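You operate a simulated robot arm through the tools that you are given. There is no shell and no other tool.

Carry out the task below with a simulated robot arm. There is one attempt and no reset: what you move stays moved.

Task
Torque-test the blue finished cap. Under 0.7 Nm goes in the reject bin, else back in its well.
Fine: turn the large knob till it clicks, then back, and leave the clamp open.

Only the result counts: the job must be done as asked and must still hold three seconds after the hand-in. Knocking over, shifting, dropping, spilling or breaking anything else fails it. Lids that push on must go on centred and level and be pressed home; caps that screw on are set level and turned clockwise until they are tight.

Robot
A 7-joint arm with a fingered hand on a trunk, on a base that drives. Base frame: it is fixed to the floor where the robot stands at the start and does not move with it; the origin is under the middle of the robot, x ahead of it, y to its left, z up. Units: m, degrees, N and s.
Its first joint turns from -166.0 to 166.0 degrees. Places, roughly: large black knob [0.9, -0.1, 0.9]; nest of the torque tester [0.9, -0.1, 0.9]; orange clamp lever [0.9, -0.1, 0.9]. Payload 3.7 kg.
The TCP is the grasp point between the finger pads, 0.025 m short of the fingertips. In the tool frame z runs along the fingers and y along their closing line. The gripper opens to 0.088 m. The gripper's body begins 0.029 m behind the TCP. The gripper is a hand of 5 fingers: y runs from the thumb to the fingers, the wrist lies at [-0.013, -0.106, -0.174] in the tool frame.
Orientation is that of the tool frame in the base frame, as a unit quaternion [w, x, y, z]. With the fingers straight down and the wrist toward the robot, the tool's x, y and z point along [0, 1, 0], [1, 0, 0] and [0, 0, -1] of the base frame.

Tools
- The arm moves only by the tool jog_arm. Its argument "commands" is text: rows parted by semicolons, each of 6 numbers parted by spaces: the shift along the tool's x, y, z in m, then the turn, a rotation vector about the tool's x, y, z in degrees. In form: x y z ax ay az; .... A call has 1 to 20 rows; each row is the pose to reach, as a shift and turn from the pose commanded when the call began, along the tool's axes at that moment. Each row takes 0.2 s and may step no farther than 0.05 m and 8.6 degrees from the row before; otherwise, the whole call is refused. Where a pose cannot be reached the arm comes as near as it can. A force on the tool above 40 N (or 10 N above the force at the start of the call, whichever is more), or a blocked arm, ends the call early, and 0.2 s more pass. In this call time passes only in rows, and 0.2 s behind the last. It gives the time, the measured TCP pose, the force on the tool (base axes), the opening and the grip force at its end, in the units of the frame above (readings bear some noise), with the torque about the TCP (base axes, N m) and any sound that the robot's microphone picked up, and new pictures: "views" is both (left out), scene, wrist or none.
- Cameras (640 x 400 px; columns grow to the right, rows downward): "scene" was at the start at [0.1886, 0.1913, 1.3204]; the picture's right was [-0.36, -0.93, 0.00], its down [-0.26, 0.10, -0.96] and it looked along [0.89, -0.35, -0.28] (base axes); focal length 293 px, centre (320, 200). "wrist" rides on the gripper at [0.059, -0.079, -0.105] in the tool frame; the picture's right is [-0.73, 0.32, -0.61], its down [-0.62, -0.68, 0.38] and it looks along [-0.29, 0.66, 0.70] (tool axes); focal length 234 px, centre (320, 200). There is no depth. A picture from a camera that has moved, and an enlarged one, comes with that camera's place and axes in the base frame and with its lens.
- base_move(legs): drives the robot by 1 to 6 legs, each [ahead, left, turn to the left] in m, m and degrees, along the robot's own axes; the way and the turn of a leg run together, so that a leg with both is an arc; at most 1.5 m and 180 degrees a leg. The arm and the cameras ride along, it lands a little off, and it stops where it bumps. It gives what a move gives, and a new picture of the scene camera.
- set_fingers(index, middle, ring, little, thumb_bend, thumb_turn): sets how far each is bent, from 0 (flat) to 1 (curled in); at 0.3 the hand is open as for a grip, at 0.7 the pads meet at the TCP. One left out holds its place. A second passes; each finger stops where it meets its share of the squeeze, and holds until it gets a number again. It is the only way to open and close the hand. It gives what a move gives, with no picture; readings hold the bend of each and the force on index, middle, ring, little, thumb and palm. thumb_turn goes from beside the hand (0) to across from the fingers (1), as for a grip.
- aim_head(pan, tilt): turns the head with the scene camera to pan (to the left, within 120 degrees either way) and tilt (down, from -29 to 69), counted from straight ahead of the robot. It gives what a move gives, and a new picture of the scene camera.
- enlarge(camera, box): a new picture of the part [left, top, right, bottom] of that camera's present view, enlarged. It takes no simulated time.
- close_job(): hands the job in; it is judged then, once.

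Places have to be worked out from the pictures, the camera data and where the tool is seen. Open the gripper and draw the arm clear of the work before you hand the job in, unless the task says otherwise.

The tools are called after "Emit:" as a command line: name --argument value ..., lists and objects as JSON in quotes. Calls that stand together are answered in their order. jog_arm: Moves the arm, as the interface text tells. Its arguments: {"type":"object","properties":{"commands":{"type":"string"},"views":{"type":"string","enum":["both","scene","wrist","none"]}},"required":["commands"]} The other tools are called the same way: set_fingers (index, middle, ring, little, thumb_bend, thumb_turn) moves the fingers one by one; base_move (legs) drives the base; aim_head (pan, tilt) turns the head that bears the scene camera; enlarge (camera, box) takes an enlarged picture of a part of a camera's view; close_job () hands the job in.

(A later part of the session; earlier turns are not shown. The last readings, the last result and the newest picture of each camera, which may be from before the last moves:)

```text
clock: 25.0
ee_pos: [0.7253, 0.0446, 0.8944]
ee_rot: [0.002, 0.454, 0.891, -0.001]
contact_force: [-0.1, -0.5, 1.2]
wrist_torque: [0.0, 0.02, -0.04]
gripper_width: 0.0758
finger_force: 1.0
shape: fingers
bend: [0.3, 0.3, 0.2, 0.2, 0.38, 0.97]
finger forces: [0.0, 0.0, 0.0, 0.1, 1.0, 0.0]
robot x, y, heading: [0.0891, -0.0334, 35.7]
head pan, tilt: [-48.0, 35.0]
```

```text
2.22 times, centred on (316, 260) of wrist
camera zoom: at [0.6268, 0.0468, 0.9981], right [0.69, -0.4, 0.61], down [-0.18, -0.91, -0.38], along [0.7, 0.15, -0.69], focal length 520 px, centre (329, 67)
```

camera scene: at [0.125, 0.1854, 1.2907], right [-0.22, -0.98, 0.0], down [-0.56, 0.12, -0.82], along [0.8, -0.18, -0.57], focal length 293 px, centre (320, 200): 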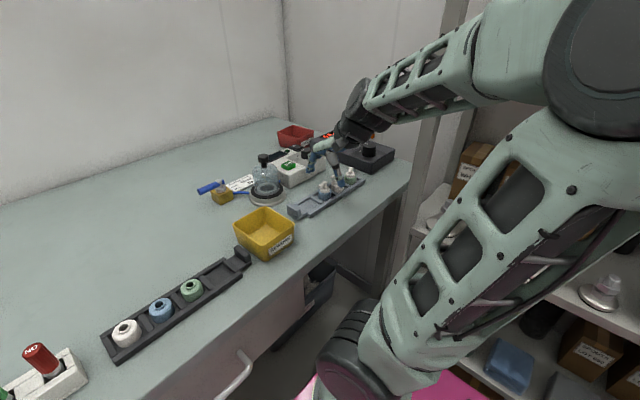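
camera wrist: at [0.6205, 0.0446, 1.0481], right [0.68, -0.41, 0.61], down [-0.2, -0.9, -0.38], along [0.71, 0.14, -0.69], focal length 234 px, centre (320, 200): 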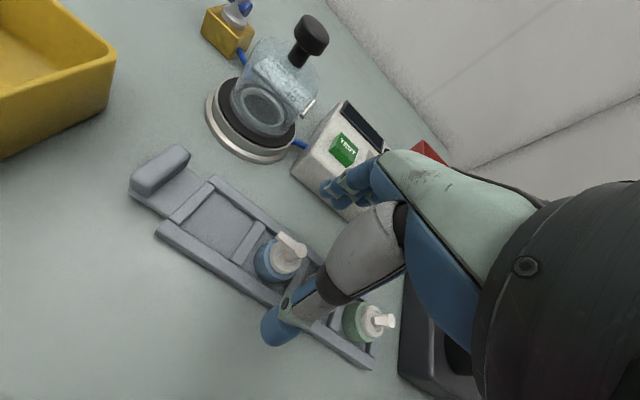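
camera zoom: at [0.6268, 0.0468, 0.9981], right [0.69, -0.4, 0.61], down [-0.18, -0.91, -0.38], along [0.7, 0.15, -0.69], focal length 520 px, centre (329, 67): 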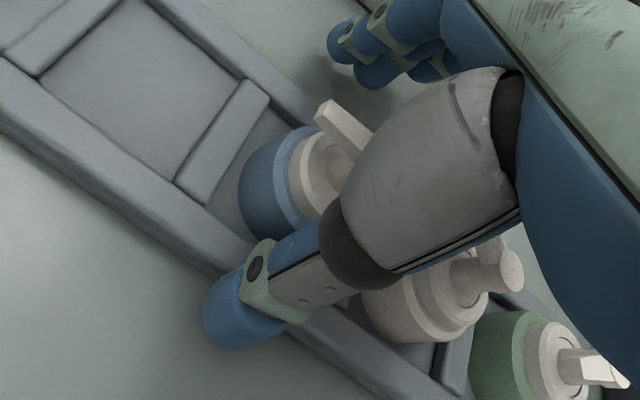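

The rail is back within about 1 mm of its original place. I open the thumb, raise 5 mm and recentre on the cap, then test-close the thumb side gently.

Emit:
set_fingers --thumb_bend 0.3

Emit:
jog_arm --commands "0 -0.002 -0.003 0 0 0.5; -0.0006 -0.005 -0.0055 0 0 1" --views "none"

Emit:
set_fingers --index 0.42 --middle 0.42 --thumb_bend 0.42

Emit:
enlarge --camera "scene" --box '[300, 150, 364, 210]'

Emit:
enlarge --camera "wrist" --box '[220, 190, 348, 310]'

```text
clock: 26.0
ee_pos: [0.7249, 0.0456, 0.8951]
ee_rot: [0.002, 0.454, 0.891, 0.0]
contact_force: [0.0, -0.5, 0.1]
wrist_torque: [-0.02, 0.01, 0.02]
gripper_width: 0.0843
finger_force: 0.0
shape: fingers
bend: [0.3, 0.3, 0.2, 0.2, 0.3, 0.97]
finger forces: [0.0, 0.0, 0.1, 0.0, 0.0, 0.0]
robot x, y, heading: [0.0871, -0.0372, 35.7]
head pan, tilt: [-48.0, 35.0]
```

```text
clock: 26.6
ee_pos: [0.7226, 0.0424, 0.9007]
ee_rot: [0.002, 0.461, 0.887, 0.0]
contact_force: [0.3, 0.1, -0.2]
wrist_torque: [0.01, 0.02, 0.0]
gripper_width: 0.0845
finger_force: 0.0
shape: fingers
bend: [0.3, 0.3, 0.2, 0.2, 0.3, 0.97]
finger forces: [0.1, 0.0, 0.1, 0.0, 0.1, 0.1]
robot x, y, heading: [0.0893, -0.0384, 35.3]
head pan, tilt: [-48.0, 35.0]
```

```text
clock: 27.6
ee_pos: [0.7213, 0.0422, 0.9004]
ee_rot: [0.002, 0.462, 0.887, -0.001]
contact_force: [-0.6, -0.3, -0.9]
wrist_torque: [0.02, 0.01, 0.01]
gripper_width: 0.0597
finger_force: 0.0
shape: fingers
bend: [0.42, 0.42, 0.2, 0.2, 0.42, 0.97]
finger forces: [0.0, 0.1, 0.0, 0.1, 0.0, 0.1]
robot x, y, heading: [0.088, -0.039, 35.5]
head pan, tilt: [-48.0, 35.0]
```

```text
6.67 times, centred on (332, 180) of scene
camera zoom: at [0.125, 0.1854, 1.2907], right [-0.22, -0.98, 0.0], down [-0.56, 0.12, -0.82], along [0.8, -0.18, -0.57], focal length 1951 px, centre (240, 333)
```

zoom: 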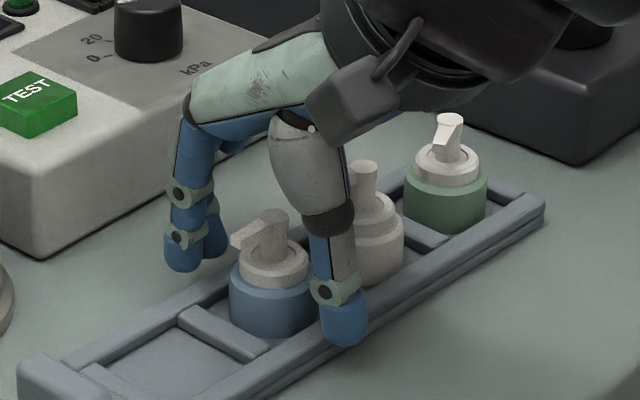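

```text
3.33 times, centred on (284, 250) of wrist
camera zoom: at [0.6233, 0.0459, 1.004], right [0.68, -0.41, 0.61], down [-0.2, -0.9, -0.38], along [0.71, 0.14, -0.69], focal length 781 px, centre (440, 33)
```

zoom: 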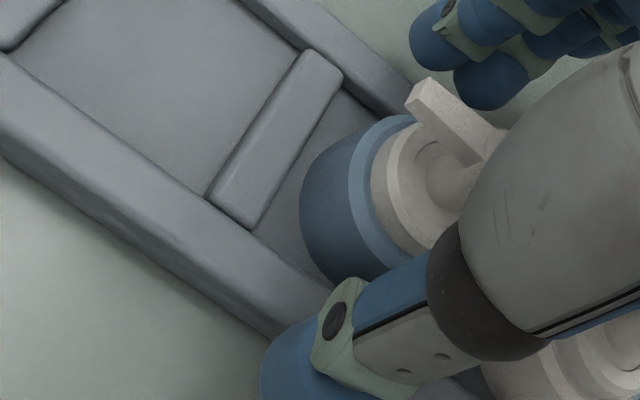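

No contact at bend 0.42 now (forces zero), unlike before. I close a little more in steps and watch the forces.

Emit:
set_fingers --index 0.47 --middle 0.47 --thumb_bend 0.47

Emit:
enlarge --camera "scene" --box '[300, 150, 364, 210]'

```text
clock: 28.6
ee_pos: [0.7215, 0.0421, 0.901]
ee_rot: [0.002, 0.462, 0.887, 0.0]
contact_force: [-0.1, 0.7, 0.2]
wrist_torque: [-0.03, 0.01, -0.02]
gripper_width: 0.049
finger_force: 0.1
shape: fingers
bend: [0.47, 0.47, 0.2, 0.2, 0.47, 0.97]
finger forces: [0.0, 0.1, 0.1, 0.0, 0.0, 0.0]
robot x, y, heading: [0.0861, -0.0383, 35.5]
head pan, tilt: [-48.0, 35.0]
```

```text
6.67 times, centred on (332, 180) of scene
camera zoom: at [0.125, 0.1854, 1.2907], right [-0.22, -0.98, 0.0], down [-0.56, 0.12, -0.82], along [0.8, -0.18, -0.57], focal length 1951 px, centre (240, 333)
```

zoom: 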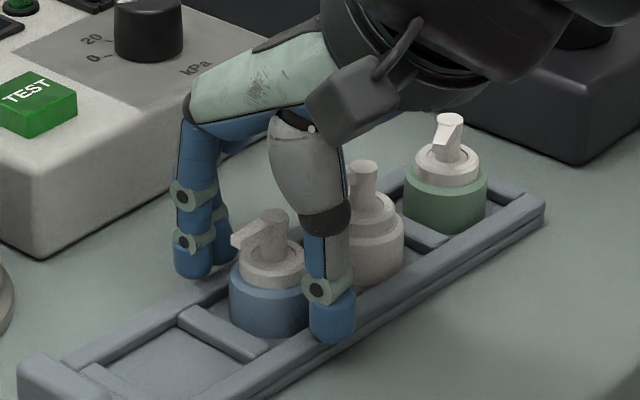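

Thumb now passes over the wall freely at 49 mm width. Next step closer.

Emit:
set_fingers --index 0.51 --middle 0.51 --thumb_bend 0.51

Emit:
enlarge --camera "scene" --box '[300, 150, 364, 210]'

Emit:
enlarge --camera "wrist" --box '[220, 190, 348, 310]'

```text
clock: 29.6
ee_pos: [0.7227, 0.0435, 0.901]
ee_rot: [0.001, 0.461, 0.887, 0.0]
contact_force: [1.8, 0.9, 4.4]
wrist_torque: [0.06, -0.17, 0.04]
gripper_width: 0.04
finger_force: 2.6
shape: fingers
bend: [0.51, 0.49, 0.2, 0.2, 0.51, 0.97]
finger forces: [0.1, 5.0, 0.0, 0.0, 0.1, 0.0]
robot x, y, heading: [0.0877, -0.0411, 35.6]
head pan, tilt: [-48.0, 35.0]
```

```text
6.67 times, centred on (332, 180) of scene
camera zoom: at [0.1249, 0.1854, 1.2907], right [-0.22, -0.98, 0.0], down [-0.56, 0.12, -0.82], along [0.8, -0.18, -0.57], focal length 1951 px, centre (240, 333)
```

zoom: 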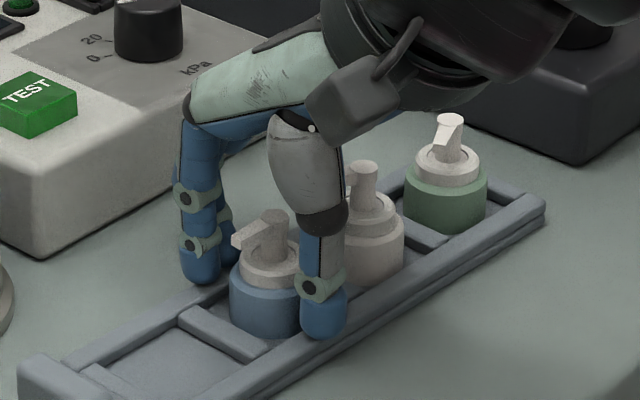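

```text
3.33 times, centred on (284, 250) of wrist
camera zoom: at [0.6233, 0.0459, 1.0041], right [0.68, -0.41, 0.61], down [-0.2, -0.9, -0.38], along [0.71, 0.14, -0.69], focal length 781 px, centre (440, 33)
```

zoom: 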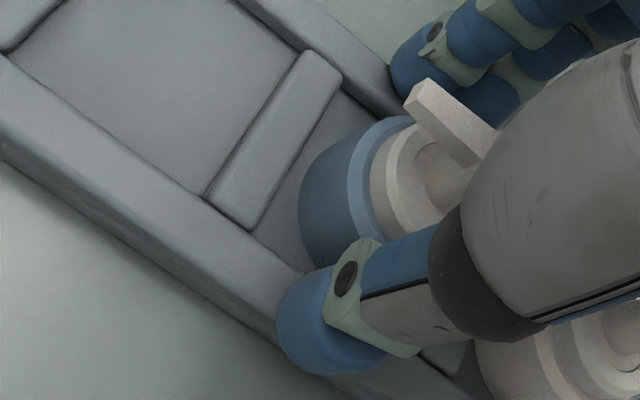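

The middle finger (longest) grazes the far wall top: 5 N with upward force, rail unmoved. I open slightly, raise 4 mm and re-close.

Emit:
set_fingers --index 0.46 --middle 0.42 --thumb_bend 0.46

Emit:
jog_arm --commands "0 0 -0.004 0 0 0" --views "none"

Emit:
set_fingers --index 0.52 --middle 0.52 --thumb_bend 0.52

```text
clock: 30.6
ee_pos: [0.7219, 0.0431, 0.9005]
ee_rot: [0.002, 0.462, 0.887, -0.001]
contact_force: [-0.1, -0.6, -0.3]
wrist_torque: [0.0, 0.01, 0.0]
gripper_width: 0.0497
finger_force: 0.0
shape: fingers
bend: [0.46, 0.42, 0.2, 0.2, 0.46, 0.97]
finger forces: [0.0, 0.0, 0.0, 0.1, 0.0, 0.0]
robot x, y, heading: [0.0886, -0.0353, 35.5]
head pan, tilt: [-48.0, 35.0]
```

```text
clock: 31.0
ee_pos: [0.7213, 0.0434, 0.9047]
ee_rot: [0.002, 0.462, 0.887, -0.001]
contact_force: [-0.8, -0.1, -0.2]
wrist_torque: [-0.01, -0.02, -0.01]
gripper_width: 0.0502
finger_force: 0.1
shape: fingers
bend: [0.46, 0.42, 0.2, 0.2, 0.46, 0.97]
finger forces: [0.0, 0.1, 0.1, 0.1, 0.0, 0.0]
robot x, y, heading: [0.0866, -0.0375, 35.4]
head pan, tilt: [-48.0, 35.0]
```

```text
clock: 32.0
ee_pos: [0.7221, 0.0428, 0.9041]
ee_rot: [0.001, 0.462, 0.887, 0.0]
contact_force: [0.3, 0.9, -0.1]
wrist_torque: [0.0, -0.02, -0.04]
gripper_width: 0.0379
finger_force: 0.0
shape: fingers
bend: [0.52, 0.52, 0.2, 0.2, 0.52, 0.97]
finger forces: [0.0, 0.0, 0.1, 0.1, 0.0, 0.1]
robot x, y, heading: [0.0852, -0.0358, 35.6]
head pan, tilt: [-48.0, 35.0]
```

All free at 38 mm width. I close on the collar now.

Emit:
set_fingers --index 0.6 --middle 0.6 --thumb_bend 0.6

Emit:
enlarge --camera "scene" --box '[300, 150, 364, 210]'

Emit:
enlarge --camera "wrist" --box '[220, 190, 348, 310]'

```text
clock: 33.0
ee_pos: [0.7224, 0.043, 0.9045]
ee_rot: [0.002, 0.461, 0.887, -0.001]
contact_force: [-0.9, 0.6, -0.4]
wrist_torque: [-0.02, -0.01, 0.01]
gripper_width: 0.0255
finger_force: 1.7
shape: fingers
bend: [0.58, 0.58, 0.2, 0.2, 0.57, 0.97]
finger forces: [0.9, 1.4, 0.0, 0.0, 2.3, 0.1]
robot x, y, heading: [0.0863, -0.0376, 35.3]
head pan, tilt: [-48.0, 35.0]
```

```text
6.67 times, centred on (332, 180) of scene
camera zoom: at [0.125, 0.1854, 1.2907], right [-0.22, -0.98, 0.0], down [-0.56, 0.12, -0.82], along [0.8, -0.18, -0.57], focal length 1951 px, centre (240, 333)
```

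zoom: 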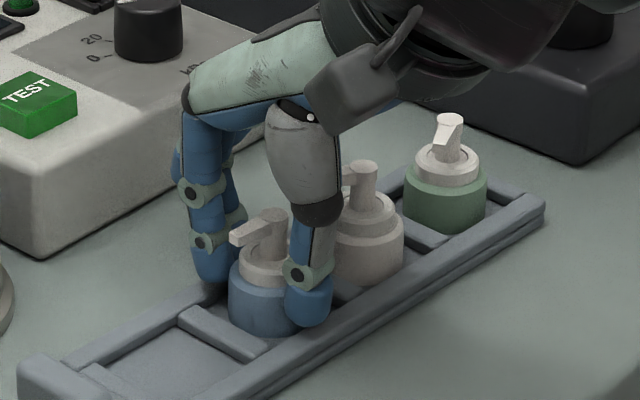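

```text
3.33 times, centred on (284, 250) of wrist
camera zoom: at [0.6237, 0.0463, 1.0078], right [0.68, -0.41, 0.61], down [-0.2, -0.9, -0.38], along [0.71, 0.14, -0.69], focal length 781 px, centre (440, 33)
```

zoom: 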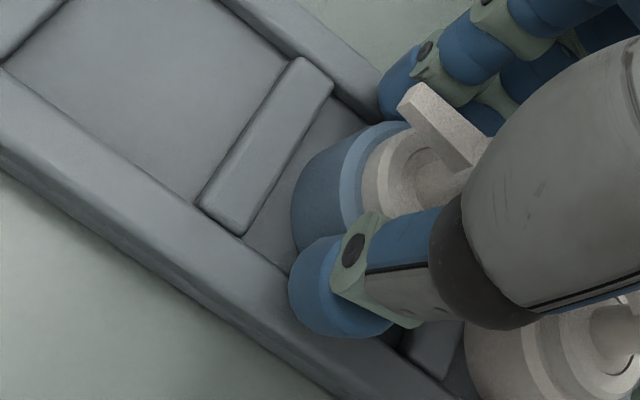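

Contact on the collar at all three digits, rail still in place. I tighten the grip.

Emit:
set_fingers --index 0.72 --middle 0.72 --thumb_bend 0.72

Emit:
enlarge --camera "scene" --box '[300, 150, 364, 210]'

```text
clock: 34.0
ee_pos: [0.7227, 0.0423, 0.9038]
ee_rot: [0.002, 0.462, 0.887, 0.0]
contact_force: [-0.3, -0.8, -0.2]
wrist_torque: [0.01, -0.02, 0.0]
gripper_width: 0.0232
finger_force: 7.5
shape: fingers
bend: [0.6, 0.61, 0.2, 0.2, 0.59, 0.96]
finger forces: [3.4, 4.0, 0.0, 0.0, 7.6, 0.0]
robot x, y, heading: [0.0856, -0.0374, 35.4]
head pan, tilt: [-48.0, 35.0]
```

```text
6.67 times, centred on (332, 180) of scene
camera zoom: at [0.125, 0.1854, 1.2907], right [-0.22, -0.98, 0.0], down [-0.56, 0.12, -0.82], along [0.8, -0.18, -0.57], focal length 1951 px, centre (240, 333)
```

zoom: 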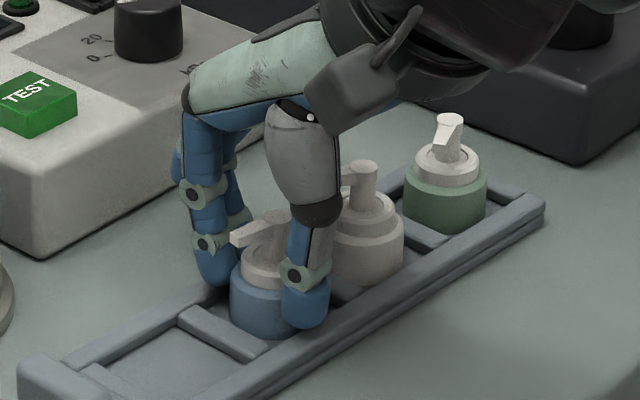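

Firm grip (7.5 N), cap still upright. I lift slowly and check that only the cap comes up.

Emit:
jog_arm --commands "0 0 -0.004 0 0 0; 0 0 -0.01 0 0 0; 0 0 -0.02 0 0 0; 0 0 -0.035 0 0 0; 0 0 -0.05 0 0 0" --views "both"

Emit:
enlarge --camera "scene" --box '[300, 140, 364, 200]'

```text
clock: 35.2
ee_pos: [0.7225, 0.0429, 0.9534]
ee_rot: [0.002, 0.462, 0.887, 0.0]
contact_force: [-0.1, 0.8, 0.4]
wrist_torque: [-0.01, -0.01, -0.04]
gripper_width: 0.0235
finger_force: 7.7
shape: fingers
bend: [0.6, 0.61, 0.2, 0.2, 0.59, 0.96]
finger forces: [3.4, 4.1, 0.0, 0.0, 7.6, 0.0]
robot x, y, heading: [0.0865, -0.0384, 35.6]
head pan, tilt: [-48.0, 35.0]
camera scene: at [0.125, 0.1854, 1.2907], right [-0.22, -0.98, 0.0], down [-0.56, 0.12, -0.82], along [0.8, -0.18, -0.57], focal length 293 px, centre (320, 200)
camera wrist: at [0.6235, 0.0457, 1.0568], right [0.68, -0.41, 0.61], down [-0.2, -0.9, -0.38], along [0.71, 0.14, -0.69], focal length 234 px, centre (320, 200)
```

scene: 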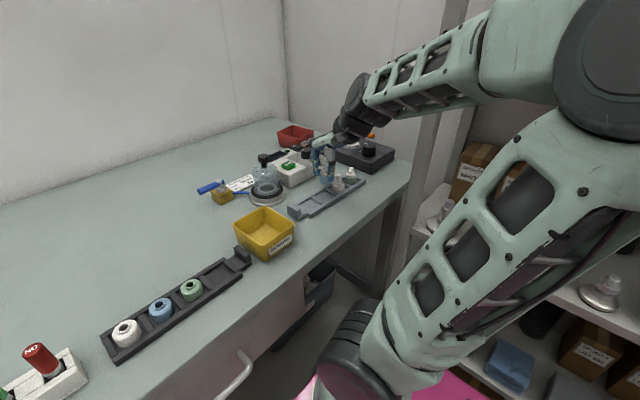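
wrist: 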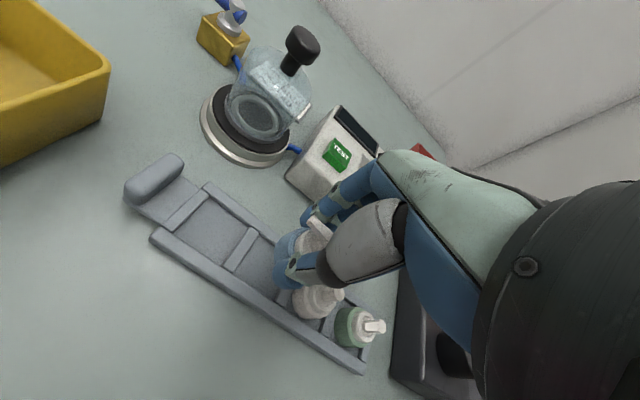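

```text
6.67 times, centred on (332, 170) of scene
camera zoom: at [0.125, 0.1854, 1.2907], right [-0.22, -0.98, 0.0], down [-0.56, 0.12, -0.82], along [0.8, -0.18, -0.57], focal length 1951 px, centre (240, 400)
```

zoom: 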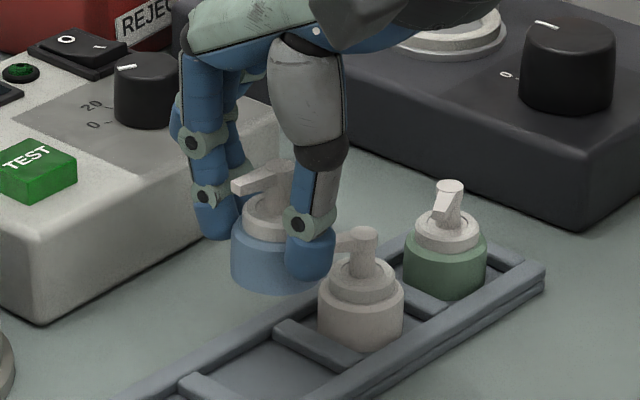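

The cap is lifted cleanly and hangs level. I raise it to a safe height and start toward the tester, watching the forearm's clearance from the shelf post.

Emit:
jog_arm --commands "0 0 -0.04 0 0 0; 0 0 -0.08 0 0 0; 0 0 -0.12 0 0 0; 0 0 -0.15 0 0 0; -0.04 0.0173 -0.15 0 0 0; -0.08 0.0346 -0.15 0 0 0; -0.12 0.0519 -0.15 0 0 0" --views "both"

```text
clock: 36.8
ee_pos: [0.8339, -0.0268, 1.1076]
ee_rot: [0.002, 0.462, 0.887, 0.001]
contact_force: [-0.1, 0.6, 0.1]
wrist_torque: [0.0, -0.04, 0.03]
gripper_width: 0.023
finger_force: 7.7
shape: fingers
bend: [0.6, 0.61, 0.2, 0.2, 0.59, 0.96]
finger forces: [3.3, 4.1, 0.0, 0.0, 7.3, 0.0]
robot x, y, heading: [0.0838, -0.0357, 35.3]
head pan, tilt: [-48.0, 35.0]
camera scene: at [0.1246, 0.1851, 1.2907], right [-0.22, -0.98, 0.0], down [-0.56, 0.12, -0.82], along [0.8, -0.18, -0.57], focal length 293 px, centre (320, 200)
camera wrist: at [0.7339, -0.0225, 1.2105], right [0.68, -0.41, 0.61], down [-0.2, -0.9, -0.38], along [0.71, 0.14, -0.69], focal length 234 px, centre (320, 200)
```

scene: 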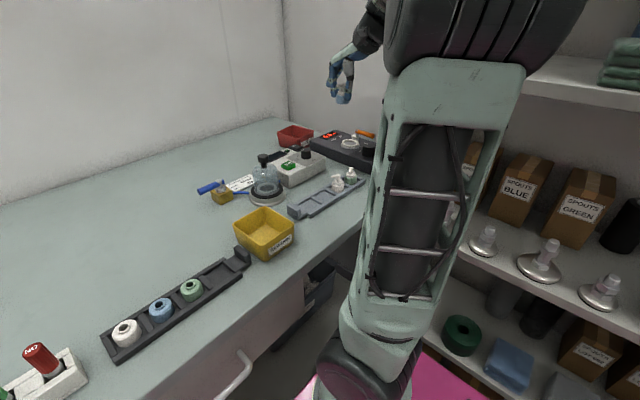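
wrist: 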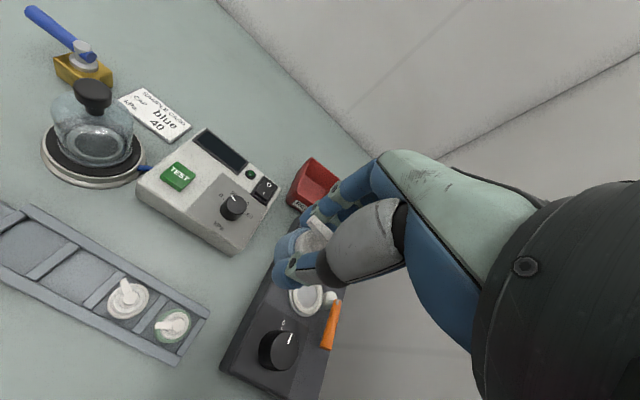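

The hand carries the cap well and there's no contact. I continue to the hover above the nest.

Emit:
jog_arm --commands "-0.04 0.0174 0 0 0 0; -0.08 0.0348 0 0 0 0; -0.119 0.0522 0 0 0 0" --views "both"

Emit:
enlarge --camera "wrist" --box '[110, 210, 302, 330]'

```text
clock: 37.6
ee_pos: [0.947, -0.0939, 1.1051]
ee_rot: [0.003, 0.461, 0.887, 0.001]
contact_force: [0.7, 1.1, 0.0]
wrist_torque: [0.01, -0.03, 0.01]
gripper_width: 0.0232
finger_force: 7.7
shape: fingers
bend: [0.6, 0.61, 0.2, 0.2, 0.59, 0.96]
finger forces: [3.3, 4.1, 0.0, 0.0, 7.4, 0.0]
robot x, y, heading: [0.0835, -0.0339, 35.5]
head pan, tilt: [-48.0, 35.0]
camera scene: at [0.1245, 0.1855, 1.2907], right [-0.22, -0.98, 0.0], down [-0.56, 0.12, -0.82], along [0.8, -0.18, -0.57], focal length 293 px, centre (320, 200)
camera wrist: at [0.8472, -0.0905, 1.2089], right [0.68, -0.41, 0.61], down [-0.2, -0.9, -0.38], along [0.71, 0.14, -0.69], focal length 234 px, centre (320, 200)
```

scene: 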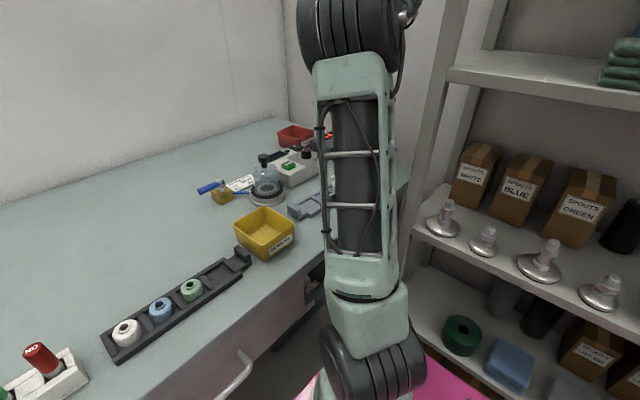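
wrist: 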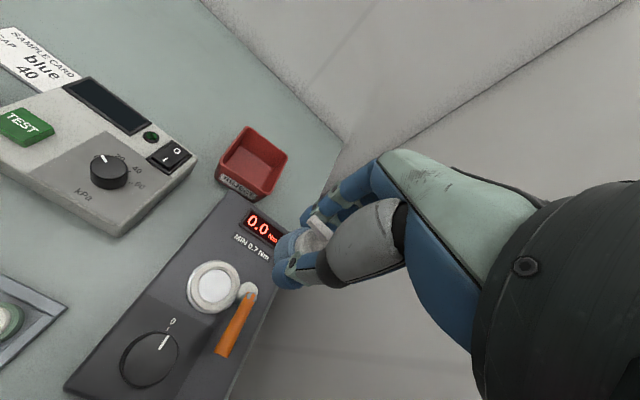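

```text
3.33 times, centred on (206, 270) of wrist
camera zoom: at [0.8472, -0.0905, 1.2089], right [0.68, -0.41, 0.61], down [-0.2, -0.9, -0.38], along [0.71, 0.14, -0.69], focal length 781 px, centre (700, -33)
```

zoom: 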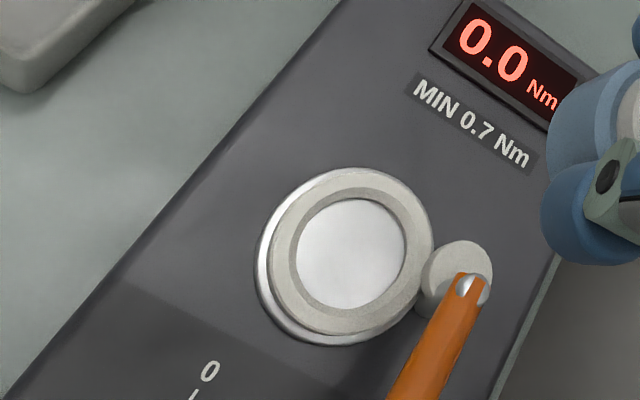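

From here the wrist camera sees the tester very well: nest centre ≈(0.937,-0.0945), knob ≈(0.862,-0.127), lever pivot ≈(0.963,-0.120) with an eccentric cam puck beside the nest. I yaw +15° so the middle finger clears the cam and lower to z≈1.0 over the nest.

Emit:
jog_arm --commands "0.0026 -0.0043 0.035 0 0 -7.5; 0.0052 -0.0085 0.07 0 0 -15; 0.0052 -0.0085 0.105 0 0 -15" --views "both"

Emit:
enlarge --camera "wrist" --box '[170, 180, 362, 300]'

```text
clock: 38.4
ee_pos: [0.9351, -0.0949, 1.0013]
ee_rot: [0.002, 0.342, 0.94, 0.001]
contact_force: [0.7, 0.1, 0.1]
wrist_torque: [-0.01, -0.03, 0.02]
gripper_width: 0.023
finger_force: 7.4
shape: fingers
bend: [0.61, 0.61, 0.2, 0.2, 0.59, 0.96]
finger forces: [3.3, 4.2, 0.0, 0.0, 7.4, 0.0]
robot x, y, heading: [0.0839, -0.037, 35.6]
head pan, tilt: [-48.0, 35.0]
camera scene: at [0.1249, 0.1854, 1.2907], right [-0.22, -0.98, 0.0], down [-0.56, 0.12, -0.82], along [0.8, -0.18, -0.57], focal length 293 px, centre (320, 200)
camera wrist: at [0.8384, -0.1166, 1.1039], right [0.76, -0.22, 0.61], down [0.04, -0.92, -0.38], along [0.65, 0.32, -0.69], focal length 234 px, centre (320, 200)
```

scene: 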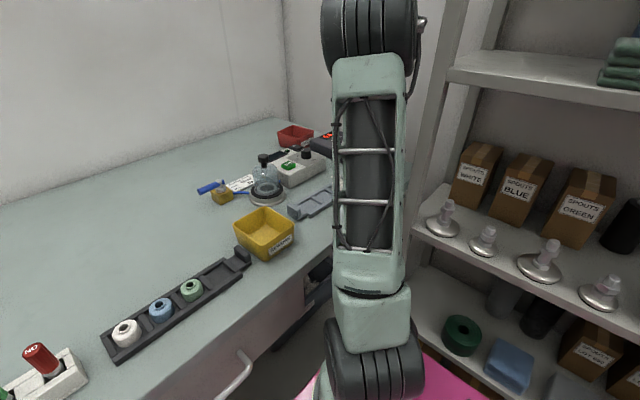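
wrist: 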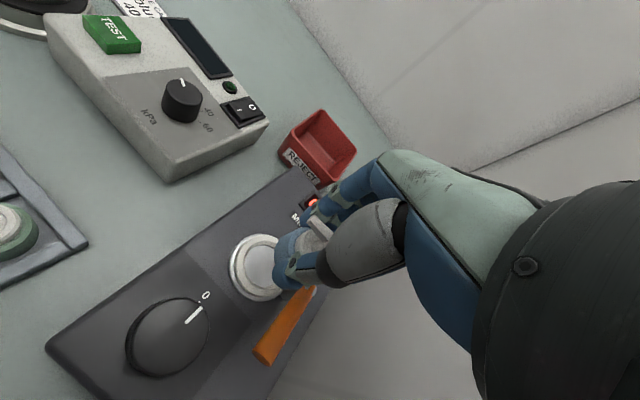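

```text
3.33 times, centred on (266, 240) of wrist
camera zoom: at [0.8384, -0.1166, 1.1039], right [0.76, -0.22, 0.61], down [0.04, -0.92, -0.38], along [0.65, 0.32, -0.69], focal length 781 px, centre (500, 67)
```

zoom: 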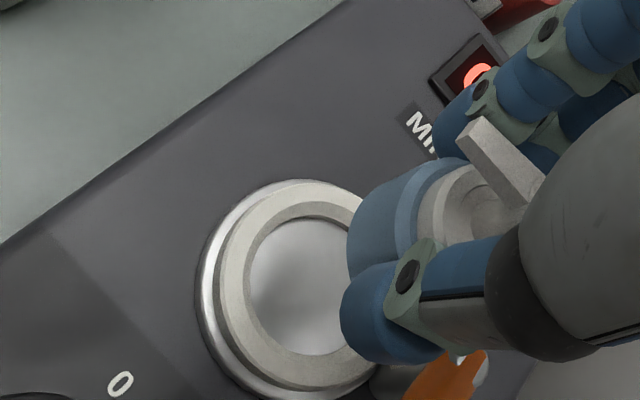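

Cap axis coincides with the TCP and the nest centre computes to about (0.9355,-0.0935). I lower to just above the nest ring and check again.

Emit:
jog_arm --commands "0.0006 0.0013 0.025 0 0 0; 0.0006 0.0013 0.047 0 0 0" --views "wrist"

Emit:
enlarge --camera "wrist" --box '[210, 170, 370, 290]'

```text
clock: 39.0
ee_pos: [0.9364, -0.0928, 0.9547]
ee_rot: [0.002, 0.342, 0.94, 0.0]
contact_force: [-0.4, -0.3, 0.4]
wrist_torque: [0.03, -0.05, -0.02]
gripper_width: 0.0227
finger_force: 7.3
shape: fingers
bend: [0.61, 0.61, 0.2, 0.2, 0.59, 0.96]
finger forces: [3.3, 4.1, 0.0, 0.1, 7.3, 0.1]
robot x, y, heading: [0.0866, -0.0355, 35.5]
head pan, tilt: [-48.0, 35.0]
camera wrist: at [0.8408, -0.1151, 1.057], right [0.76, -0.22, 0.61], down [0.04, -0.92, -0.38], along [0.65, 0.32, -0.69], focal length 234 px, centre (320, 200)
```

wrist: 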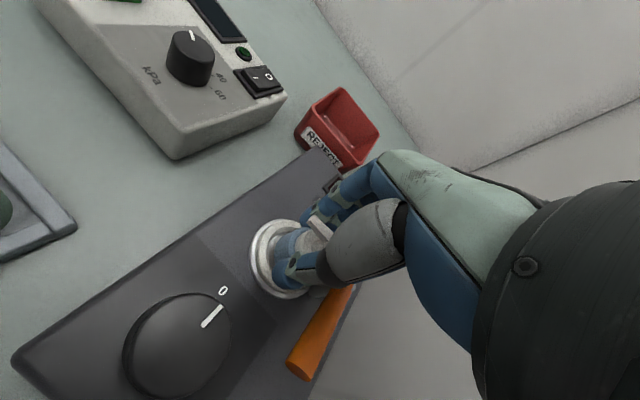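

```text
3.33 times, centred on (290, 230) of wrist
camera zoom: at [0.8408, -0.1151, 1.057], right [0.76, -0.22, 0.61], down [0.04, -0.92, -0.38], along [0.65, 0.32, -0.69], focal length 781 px, centre (420, 100)
```

zoom: 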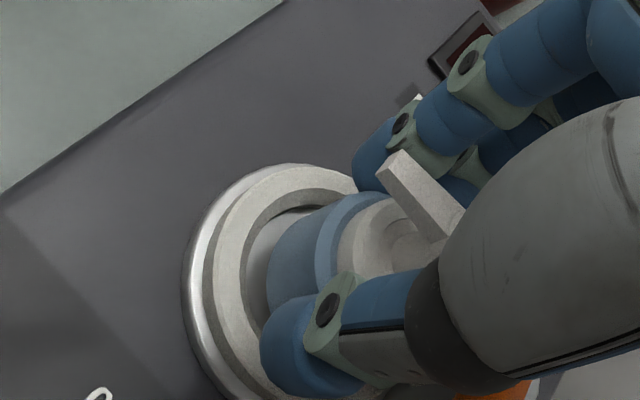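

I want a more exact nest centre before inserting, so I raise again for an unobstructed, strongly enlarged view of the nest ring.

Emit:
jog_arm --commands "0 0 -0.04 0 0 0; 0 0 -0.08 0 0 0; 0 0 -0.12 0 0 0" --views "wrist"

Emit:
enlarge --camera "wrist" --box '[190, 230, 286, 290]'

Emit:
enlarge --camera "wrist" --box '[80, 220, 336, 380]'

```text
clock: 39.8
ee_pos: [0.9398, -0.091, 1.071]
ee_rot: [0.003, 0.343, 0.939, 0.0]
contact_force: [0.1, -0.1, 0.2]
wrist_torque: [0.0, 0.0, 0.0]
gripper_width: 0.023
finger_force: 7.4
shape: fingers
bend: [0.61, 0.61, 0.2, 0.2, 0.59, 0.96]
finger forces: [3.3, 4.2, 0.0, 0.0, 7.2, 0.1]
robot x, y, heading: [0.0872, -0.0339, 35.2]
head pan, tilt: [-48.0, 35.0]
camera wrist: at [0.8427, -0.113, 1.1763], right [0.76, -0.22, 0.61], down [0.04, -0.92, -0.38], along [0.65, 0.32, -0.69], focal length 234 px, centre (320, 200)
```

wrist: 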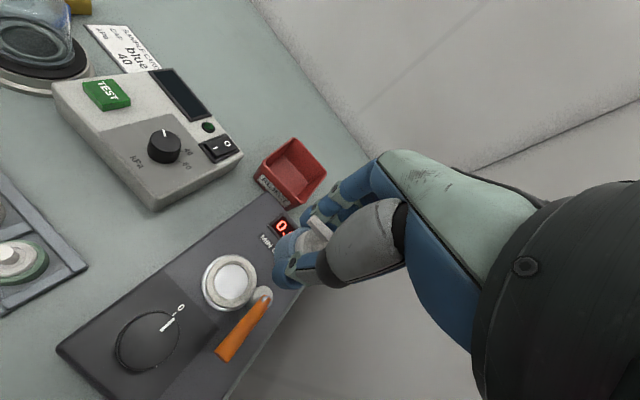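

```text
6.67 times, centred on (238, 260) of wrist
camera zoom: at [0.8427, -0.113, 1.1763], right [0.76, -0.22, 0.61], down [0.04, -0.92, -0.38], along [0.65, 0.32, -0.69], focal length 1561 px, centre (867, -200)
```

zoom: 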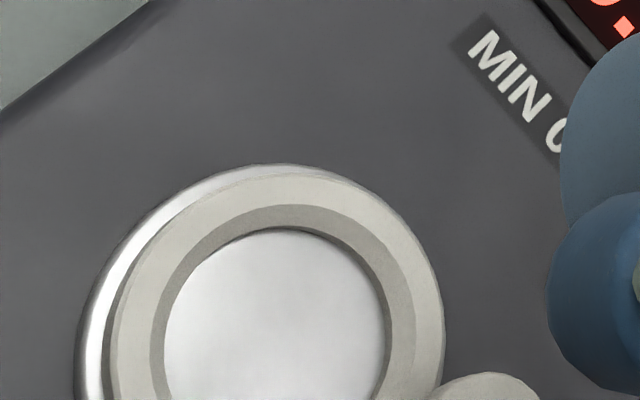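

```text
2.50 times, centred on (208, 300) of wrist
camera zoom: at [0.8427, -0.113, 1.1763], right [0.76, -0.22, 0.61], down [0.04, -0.92, -0.38], along [0.65, 0.32, -0.69], focal length 585 px, centre (600, -50)
```

zoom: 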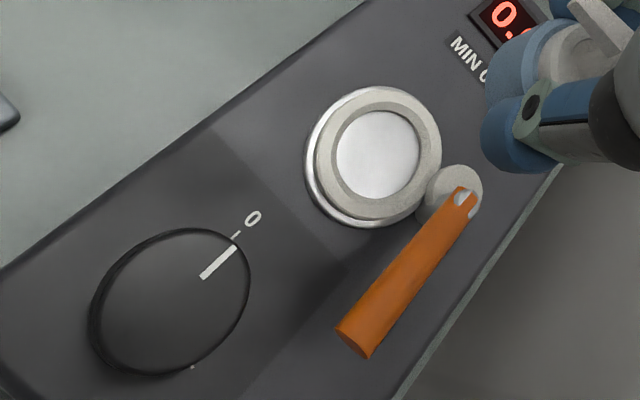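

The nest has a chamfered lead-in ring; its centre is about (0.938,-0.092) after averaging views. There is also a second small tick near the knob's lower right. I descend to just above the ring to verify concentricity.

Emit:
jog_arm --commands "0 -0.001 0.04 0 0 0; 0 -0.002 0.08 0 0 0; 0 -0.002 0.11 0 0 0; 0 -0.002 0.124 0 0 0" --views "none"

Emit:
enlarge --camera "wrist" --box '[230, 190, 358, 310]'

```text
clock: 40.8
ee_pos: [0.9361, -0.0945, 0.9474]
ee_rot: [0.002, 0.342, 0.94, 0.0]
contact_force: [-0.2, 0.5, 2.9]
wrist_torque: [-0.01, 0.02, -0.01]
gripper_width: 0.0227
finger_force: 7.8
shape: fingers
bend: [0.61, 0.61, 0.2, 0.2, 0.59, 0.96]
finger forces: [3.4, 4.5, 0.1, 0.0, 7.5, 0.0]
robot x, y, heading: [0.0842, -0.0339, 35.5]
head pan, tilt: [-48.0, 35.0]
```

```text
3.33 times, centred on (294, 250) of wrist
camera zoom: at [0.8398, -0.1167, 1.0505], right [0.76, -0.22, 0.61], down [0.04, -0.92, -0.38], along [0.65, 0.32, -0.69], focal length 781 px, centre (407, 33)
```

zoom: 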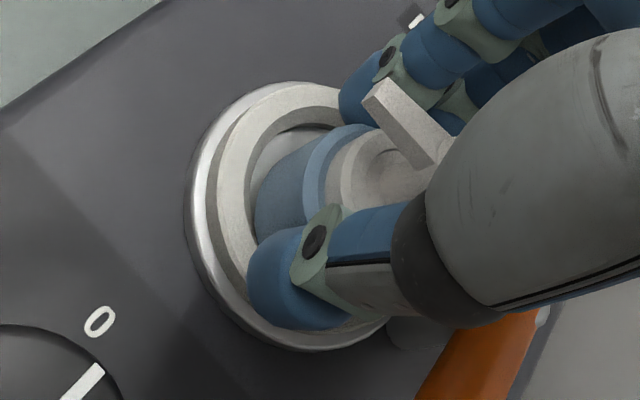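

There's light contact (3 N) and the image shows the cap sits ~2.5 mm toward the thumb side of the recess. I lift 2 mm, shift along +tool-y, and recheck.

Emit:
jog_arm --commands "0 0 -0.003 0 0 0; 0 0.0027 -0.003 0 0 0" --views "none"

Emit:
enlarge --camera "wrist" --box '[240, 190, 336, 280]'

```text
clock: 41.4
ee_pos: [0.9367, -0.0924, 0.952]
ee_rot: [0.001, 0.342, 0.94, 0.0]
contact_force: [0.0, 1.0, 0.0]
wrist_torque: [0.02, 0.0, -0.02]
gripper_width: 0.0229
finger_force: 7.7
shape: fingers
bend: [0.61, 0.61, 0.2, 0.2, 0.59, 0.96]
finger forces: [3.3, 4.3, 0.1, 0.0, 7.5, 0.1]
robot x, y, heading: [0.0856, -0.0337, 35.5]
head pan, tilt: [-48.0, 35.0]
```

```text
4.44 times, centred on (288, 235) of wrist
camera zoom: at [0.8405, -0.1147, 1.0558], right [0.76, -0.22, 0.61], down [0.04, -0.92, -0.38], along [0.65, 0.32, -0.69], focal length 1041 px, centre (462, 44)
```

zoom: 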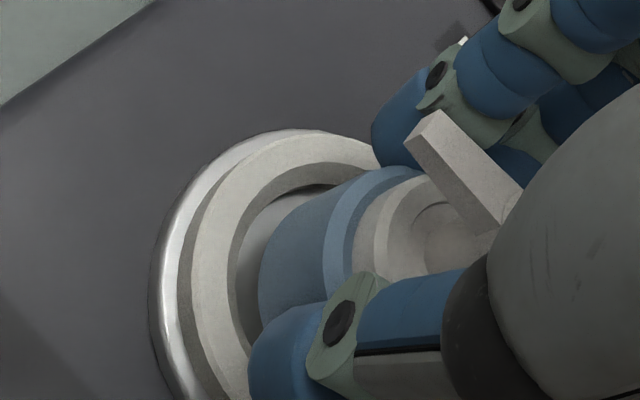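

Geometry now fits well: nest centre (0.938,-0.0925), ring top ≈0.909, cap bottom ≈0.9155, offset only ~1 mm. I shift that 1 mm and lower in small steps, watching the force.

Emit:
jog_arm --commands "-0.001 0.0005 0 0 0 0; -0.001 0.0005 0.004 0 0 0; -0.001 0.0005 0.007 0 0 0" --views "none"

Emit:
enlarge --camera "wrist" --box '[240, 190, 336, 280]'

```text
clock: 42.2
ee_pos: [0.937, -0.0924, 0.9456]
ee_rot: [0.002, 0.342, 0.94, 0.0]
contact_force: [0.9, -0.3, 0.8]
wrist_torque: [0.0, -0.01, -0.02]
gripper_width: 0.0228
finger_force: 8.0
shape: fingers
bend: [0.61, 0.61, 0.2, 0.2, 0.59, 0.96]
finger forces: [3.6, 4.5, 0.0, 0.0, 7.3, 0.0]
robot x, y, heading: [0.0839, -0.0369, 35.6]
head pan, tilt: [-48.0, 35.0]
```

```text
4.44 times, centred on (288, 235) of wrist
camera zoom: at [0.8412, -0.1147, 1.0492], right [0.76, -0.22, 0.61], down [0.04, -0.92, -0.38], along [0.65, 0.32, -0.69], focal length 1041 px, centre (462, 44)
```

zoom: 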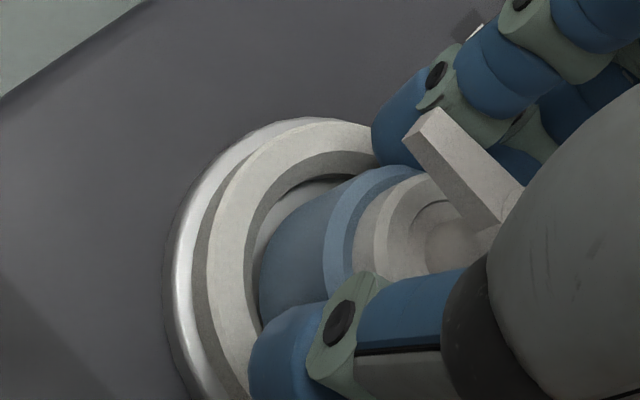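

No contact and evenly placed; I continue down in 2 mm steps.

Emit:
jog_arm --commands "0 0 0.002 0 0 0; 0 0 0.004 0 0 0" --views "none"

Emit:
enlarge --camera "wrist" --box '[240, 190, 336, 280]'

```text
clock: 42.8
ee_pos: [0.9365, -0.0919, 0.9422]
ee_rot: [0.003, 0.341, 0.94, 0.0]
contact_force: [2.5, 4.8, 7.1]
wrist_torque: [0.06, -0.02, 0.05]
gripper_width: 0.0225
finger_force: 8.9
shape: fingers
bend: [0.59, 0.59, 0.2, 0.2, 0.62, 0.96]
finger forces: [5.3, 6.1, 0.1, 0.0, 6.8, 0.0]
robot x, y, heading: [0.0853, -0.0327, 35.5]
head pan, tilt: [-48.0, 35.0]
```

```text
4.44 times, centred on (288, 235) of wrist
camera zoom: at [0.84, -0.1145, 1.0455], right [0.76, -0.22, 0.61], down [0.04, -0.92, -0.38], along [0.65, 0.32, -0.69], focal length 1041 px, centre (462, 44)
```

zoom: 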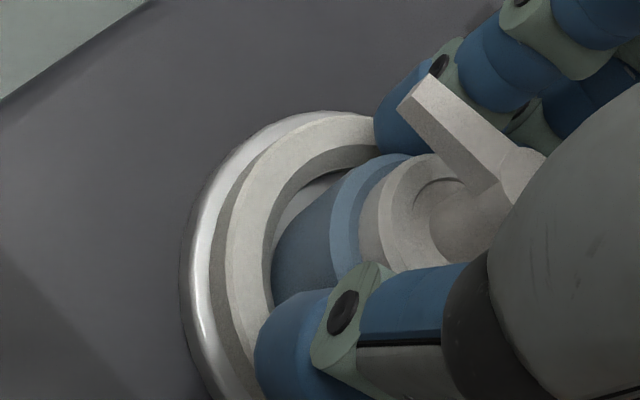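

Contact on the near chamfer: 7 N up with a push toward +tool-y, and the cap tilted slightly in the grip. I lift 5 mm and look before correcting.

Emit:
jog_arm --commands "0 0 -0.003 0 0 0; 0 0.001 -0.006 0 0 0" --views "none"

Emit:
enlarge --camera "wrist" --box '[240, 190, 336, 280]'

```text
clock: 43.4
ee_pos: [0.937, -0.0928, 0.9472]
ee_rot: [0.001, 0.343, 0.939, -0.001]
contact_force: [0.3, -0.6, 0.5]
wrist_torque: [-0.01, 0.0, -0.03]
gripper_width: 0.0225
finger_force: 7.8
shape: fingers
bend: [0.6, 0.6, 0.2, 0.2, 0.6, 0.96]
finger forces: [3.6, 4.4, 0.0, 0.0, 7.9, 0.0]
robot x, y, heading: [0.0864, -0.0365, 35.5]
head pan, tilt: [-48.0, 35.0]
```

```text
4.44 times, centred on (288, 235) of wrist
camera zoom: at [0.8404, -0.1148, 1.0512], right [0.76, -0.22, 0.61], down [0.04, -0.92, -0.38], along [0.65, 0.32, -0.69], focal length 1041 px, centre (462, 44)
```

zoom: 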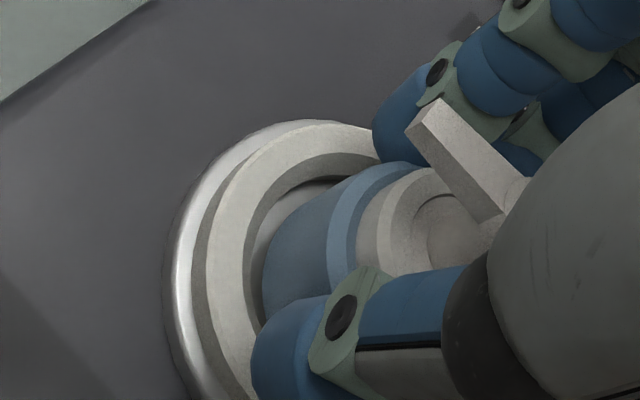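

Clear again with the cap nearly level. The contact direction says the nest centre lies ~2 mm further along +tool-y; I shift that way and descend again gently.

Emit:
jog_arm --commands "0 0.0024 0 0 0 0; 0 0.0024 0.003 0 0 0; 0 0.0024 0.005 0 0 0" --views "none"

Emit:
enlarge --camera "wrist" --box '[240, 190, 336, 280]'

```text
clock: 44.2
ee_pos: [0.9377, -0.0904, 0.9438]
ee_rot: [0.002, 0.342, 0.94, 0.0]
contact_force: [-0.1, -0.2, 0.3]
wrist_torque: [-0.05, 0.0, 0.01]
gripper_width: 0.0227
finger_force: 7.3
shape: fingers
bend: [0.6, 0.6, 0.2, 0.2, 0.6, 0.96]
finger forces: [3.6, 4.4, 0.1, 0.0, 7.9, 0.0]
robot x, y, heading: [0.0866, -0.0359, 35.4]
head pan, tilt: [-48.0, 35.0]
```

```text
4.44 times, centred on (288, 235) of wrist
camera zoom: at [0.8421, -0.1121, 1.0461], right [0.76, -0.22, 0.61], down [0.04, -0.92, -0.38], along [0.65, 0.32, -0.69], focal length 1041 px, centre (462, 44)
```

zoom: 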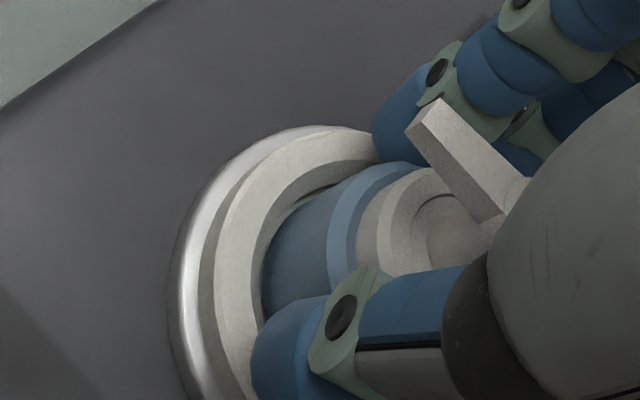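

Now past the previous contact height with no force; the collar is entering the ring. I continue down 2 mm at a time.

Emit:
jog_arm --commands "0 0 0.0015 0 0 0; 0 0 0.003 0 0 0" --views "none"

Emit:
enlarge --camera "wrist" --box '[240, 190, 336, 280]'

```text
clock: 44.8
ee_pos: [0.9387, -0.0901, 0.9402]
ee_rot: [0.003, 0.342, 0.94, 0.001]
contact_force: [-0.3, 0.1, 4.8]
wrist_torque: [0.01, 0.02, 0.05]
gripper_width: 0.0227
finger_force: 8.3
shape: fingers
bend: [0.6, 0.6, 0.2, 0.2, 0.6, 0.96]
finger forces: [3.9, 4.4, 0.0, 0.1, 8.4, 0.0]
robot x, y, heading: [0.0888, -0.037, 35.4]
head pan, tilt: [-48.0, 35.0]
```

```text
4.44 times, centred on (288, 235) of wrist
camera zoom: at [0.8427, -0.1129, 1.0441], right [0.76, -0.22, 0.61], down [0.04, -0.92, -0.38], along [0.65, 0.32, -0.69], focal length 1041 px, centre (462, 44)
```

zoom: 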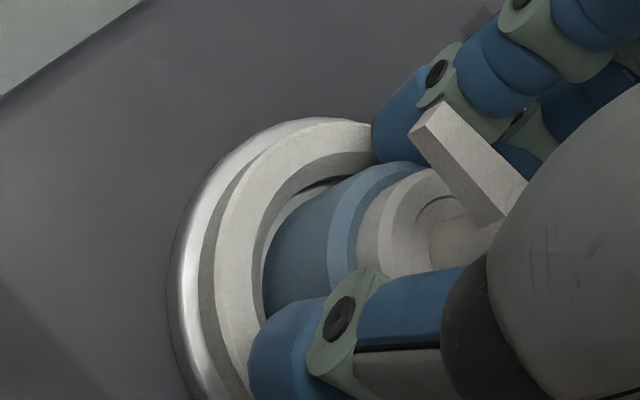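

Vertical force 4.8 N without any lateral part: the cap seems to rest on the nest floor. I press 1.5 mm more to confirm it's seated.

Emit:
jog_arm --commands "0 0 0.0015 0 0 0" --views "wrist"

Emit:
enlarge --camera "wrist" --box '[240, 190, 336, 280]'

```text
clock: 45.2
ee_pos: [0.938, -0.0899, 0.9389]
ee_rot: [0.002, 0.342, 0.94, 0.0]
contact_force: [0.8, 0.7, 11.1]
wrist_torque: [0.0, 0.01, -0.03]
gripper_width: 0.0223
finger_force: 9.3
shape: fingers
bend: [0.6, 0.6, 0.2, 0.2, 0.6, 0.96]
finger forces: [4.3, 5.4, 0.1, 0.1, 8.2, 0.1]
robot x, y, heading: [0.0896, -0.0378, 35.7]
head pan, tilt: [-48.0, 35.0]
camera wrist: at [0.8424, -0.1129, 1.0432], right [0.76, -0.22, 0.61], down [0.04, -0.92, -0.38], along [0.65, 0.32, -0.69], focal length 234 px, centre (320, 200)
```

wrist: 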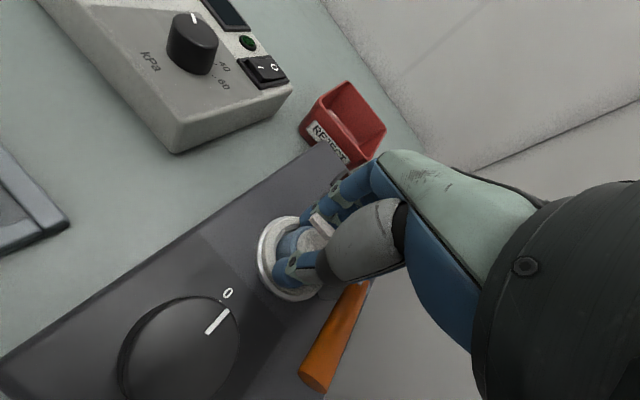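

```text
4.44 times, centred on (288, 235) of wrist
camera zoom: at [0.8424, -0.1129, 1.0432], right [0.76, -0.22, 0.61], down [0.04, -0.92, -0.38], along [0.65, 0.32, -0.69], focal length 1041 px, centre (462, 44)
```

zoom: 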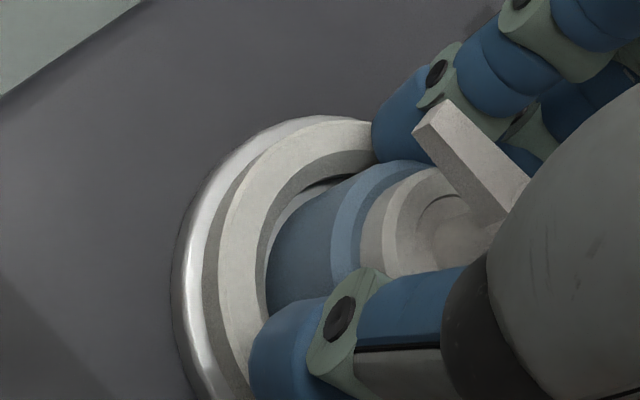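

Stiff, purely vertical contact: the cap is on the floor of the nest. I relieve the press, then release slightly and look at whether it sits level.

Emit:
jog_arm --commands "0 0 -0.002 0 0 0" --views "none"

Emit:
set_fingers --index 0.54 --middle 0.54 --thumb_bend 0.54

Emit:
enlarge --camera "wrist" --box '[240, 190, 336, 280]'

```text
clock: 45.6
ee_pos: [0.9395, -0.0911, 0.9404]
ee_rot: [0.002, 0.343, 0.94, 0.0]
contact_force: [0.0, 2.2, 3.6]
wrist_torque: [0.05, -0.03, 0.0]
gripper_width: 0.0226
finger_force: 8.9
shape: fingers
bend: [0.6, 0.6, 0.2, 0.2, 0.6, 0.96]
finger forces: [4.5, 4.9, 0.0, 0.1, 7.8, 0.0]
robot x, y, heading: [0.0876, -0.0356, 35.3]
head pan, tilt: [-48.0, 35.0]
```

```text
clock: 46.6
ee_pos: [0.94, -0.0917, 0.9413]
ee_rot: [0.003, 0.342, 0.94, 0.001]
contact_force: [-1.1, 0.1, 0.4]
wrist_torque: [0.0, 0.0, 0.03]
gripper_width: 0.0325
finger_force: 0.0
shape: fingers
bend: [0.54, 0.54, 0.2, 0.2, 0.54, 0.97]
finger forces: [0.0, 0.0, 0.0, 0.0, 0.1, 0.0]
robot x, y, heading: [0.0893, -0.0328, 35.7]
head pan, tilt: [-48.0, 35.0]
```

```text
4.44 times, centred on (288, 235) of wrist
camera zoom: at [0.8429, -0.1134, 1.0445], right [0.76, -0.22, 0.61], down [0.04, -0.92, -0.38], along [0.65, 0.32, -0.69], focal length 1041 px, centre (462, 44)
```

zoom: 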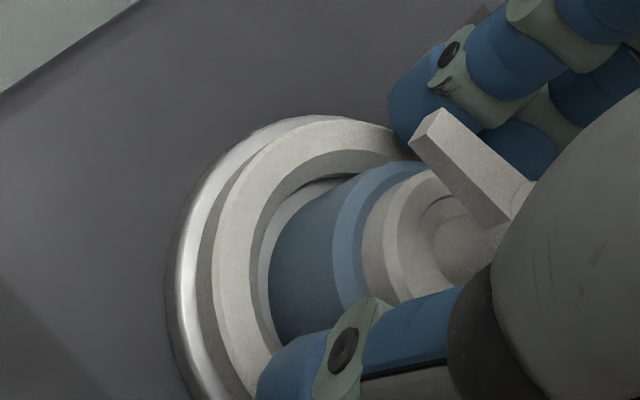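

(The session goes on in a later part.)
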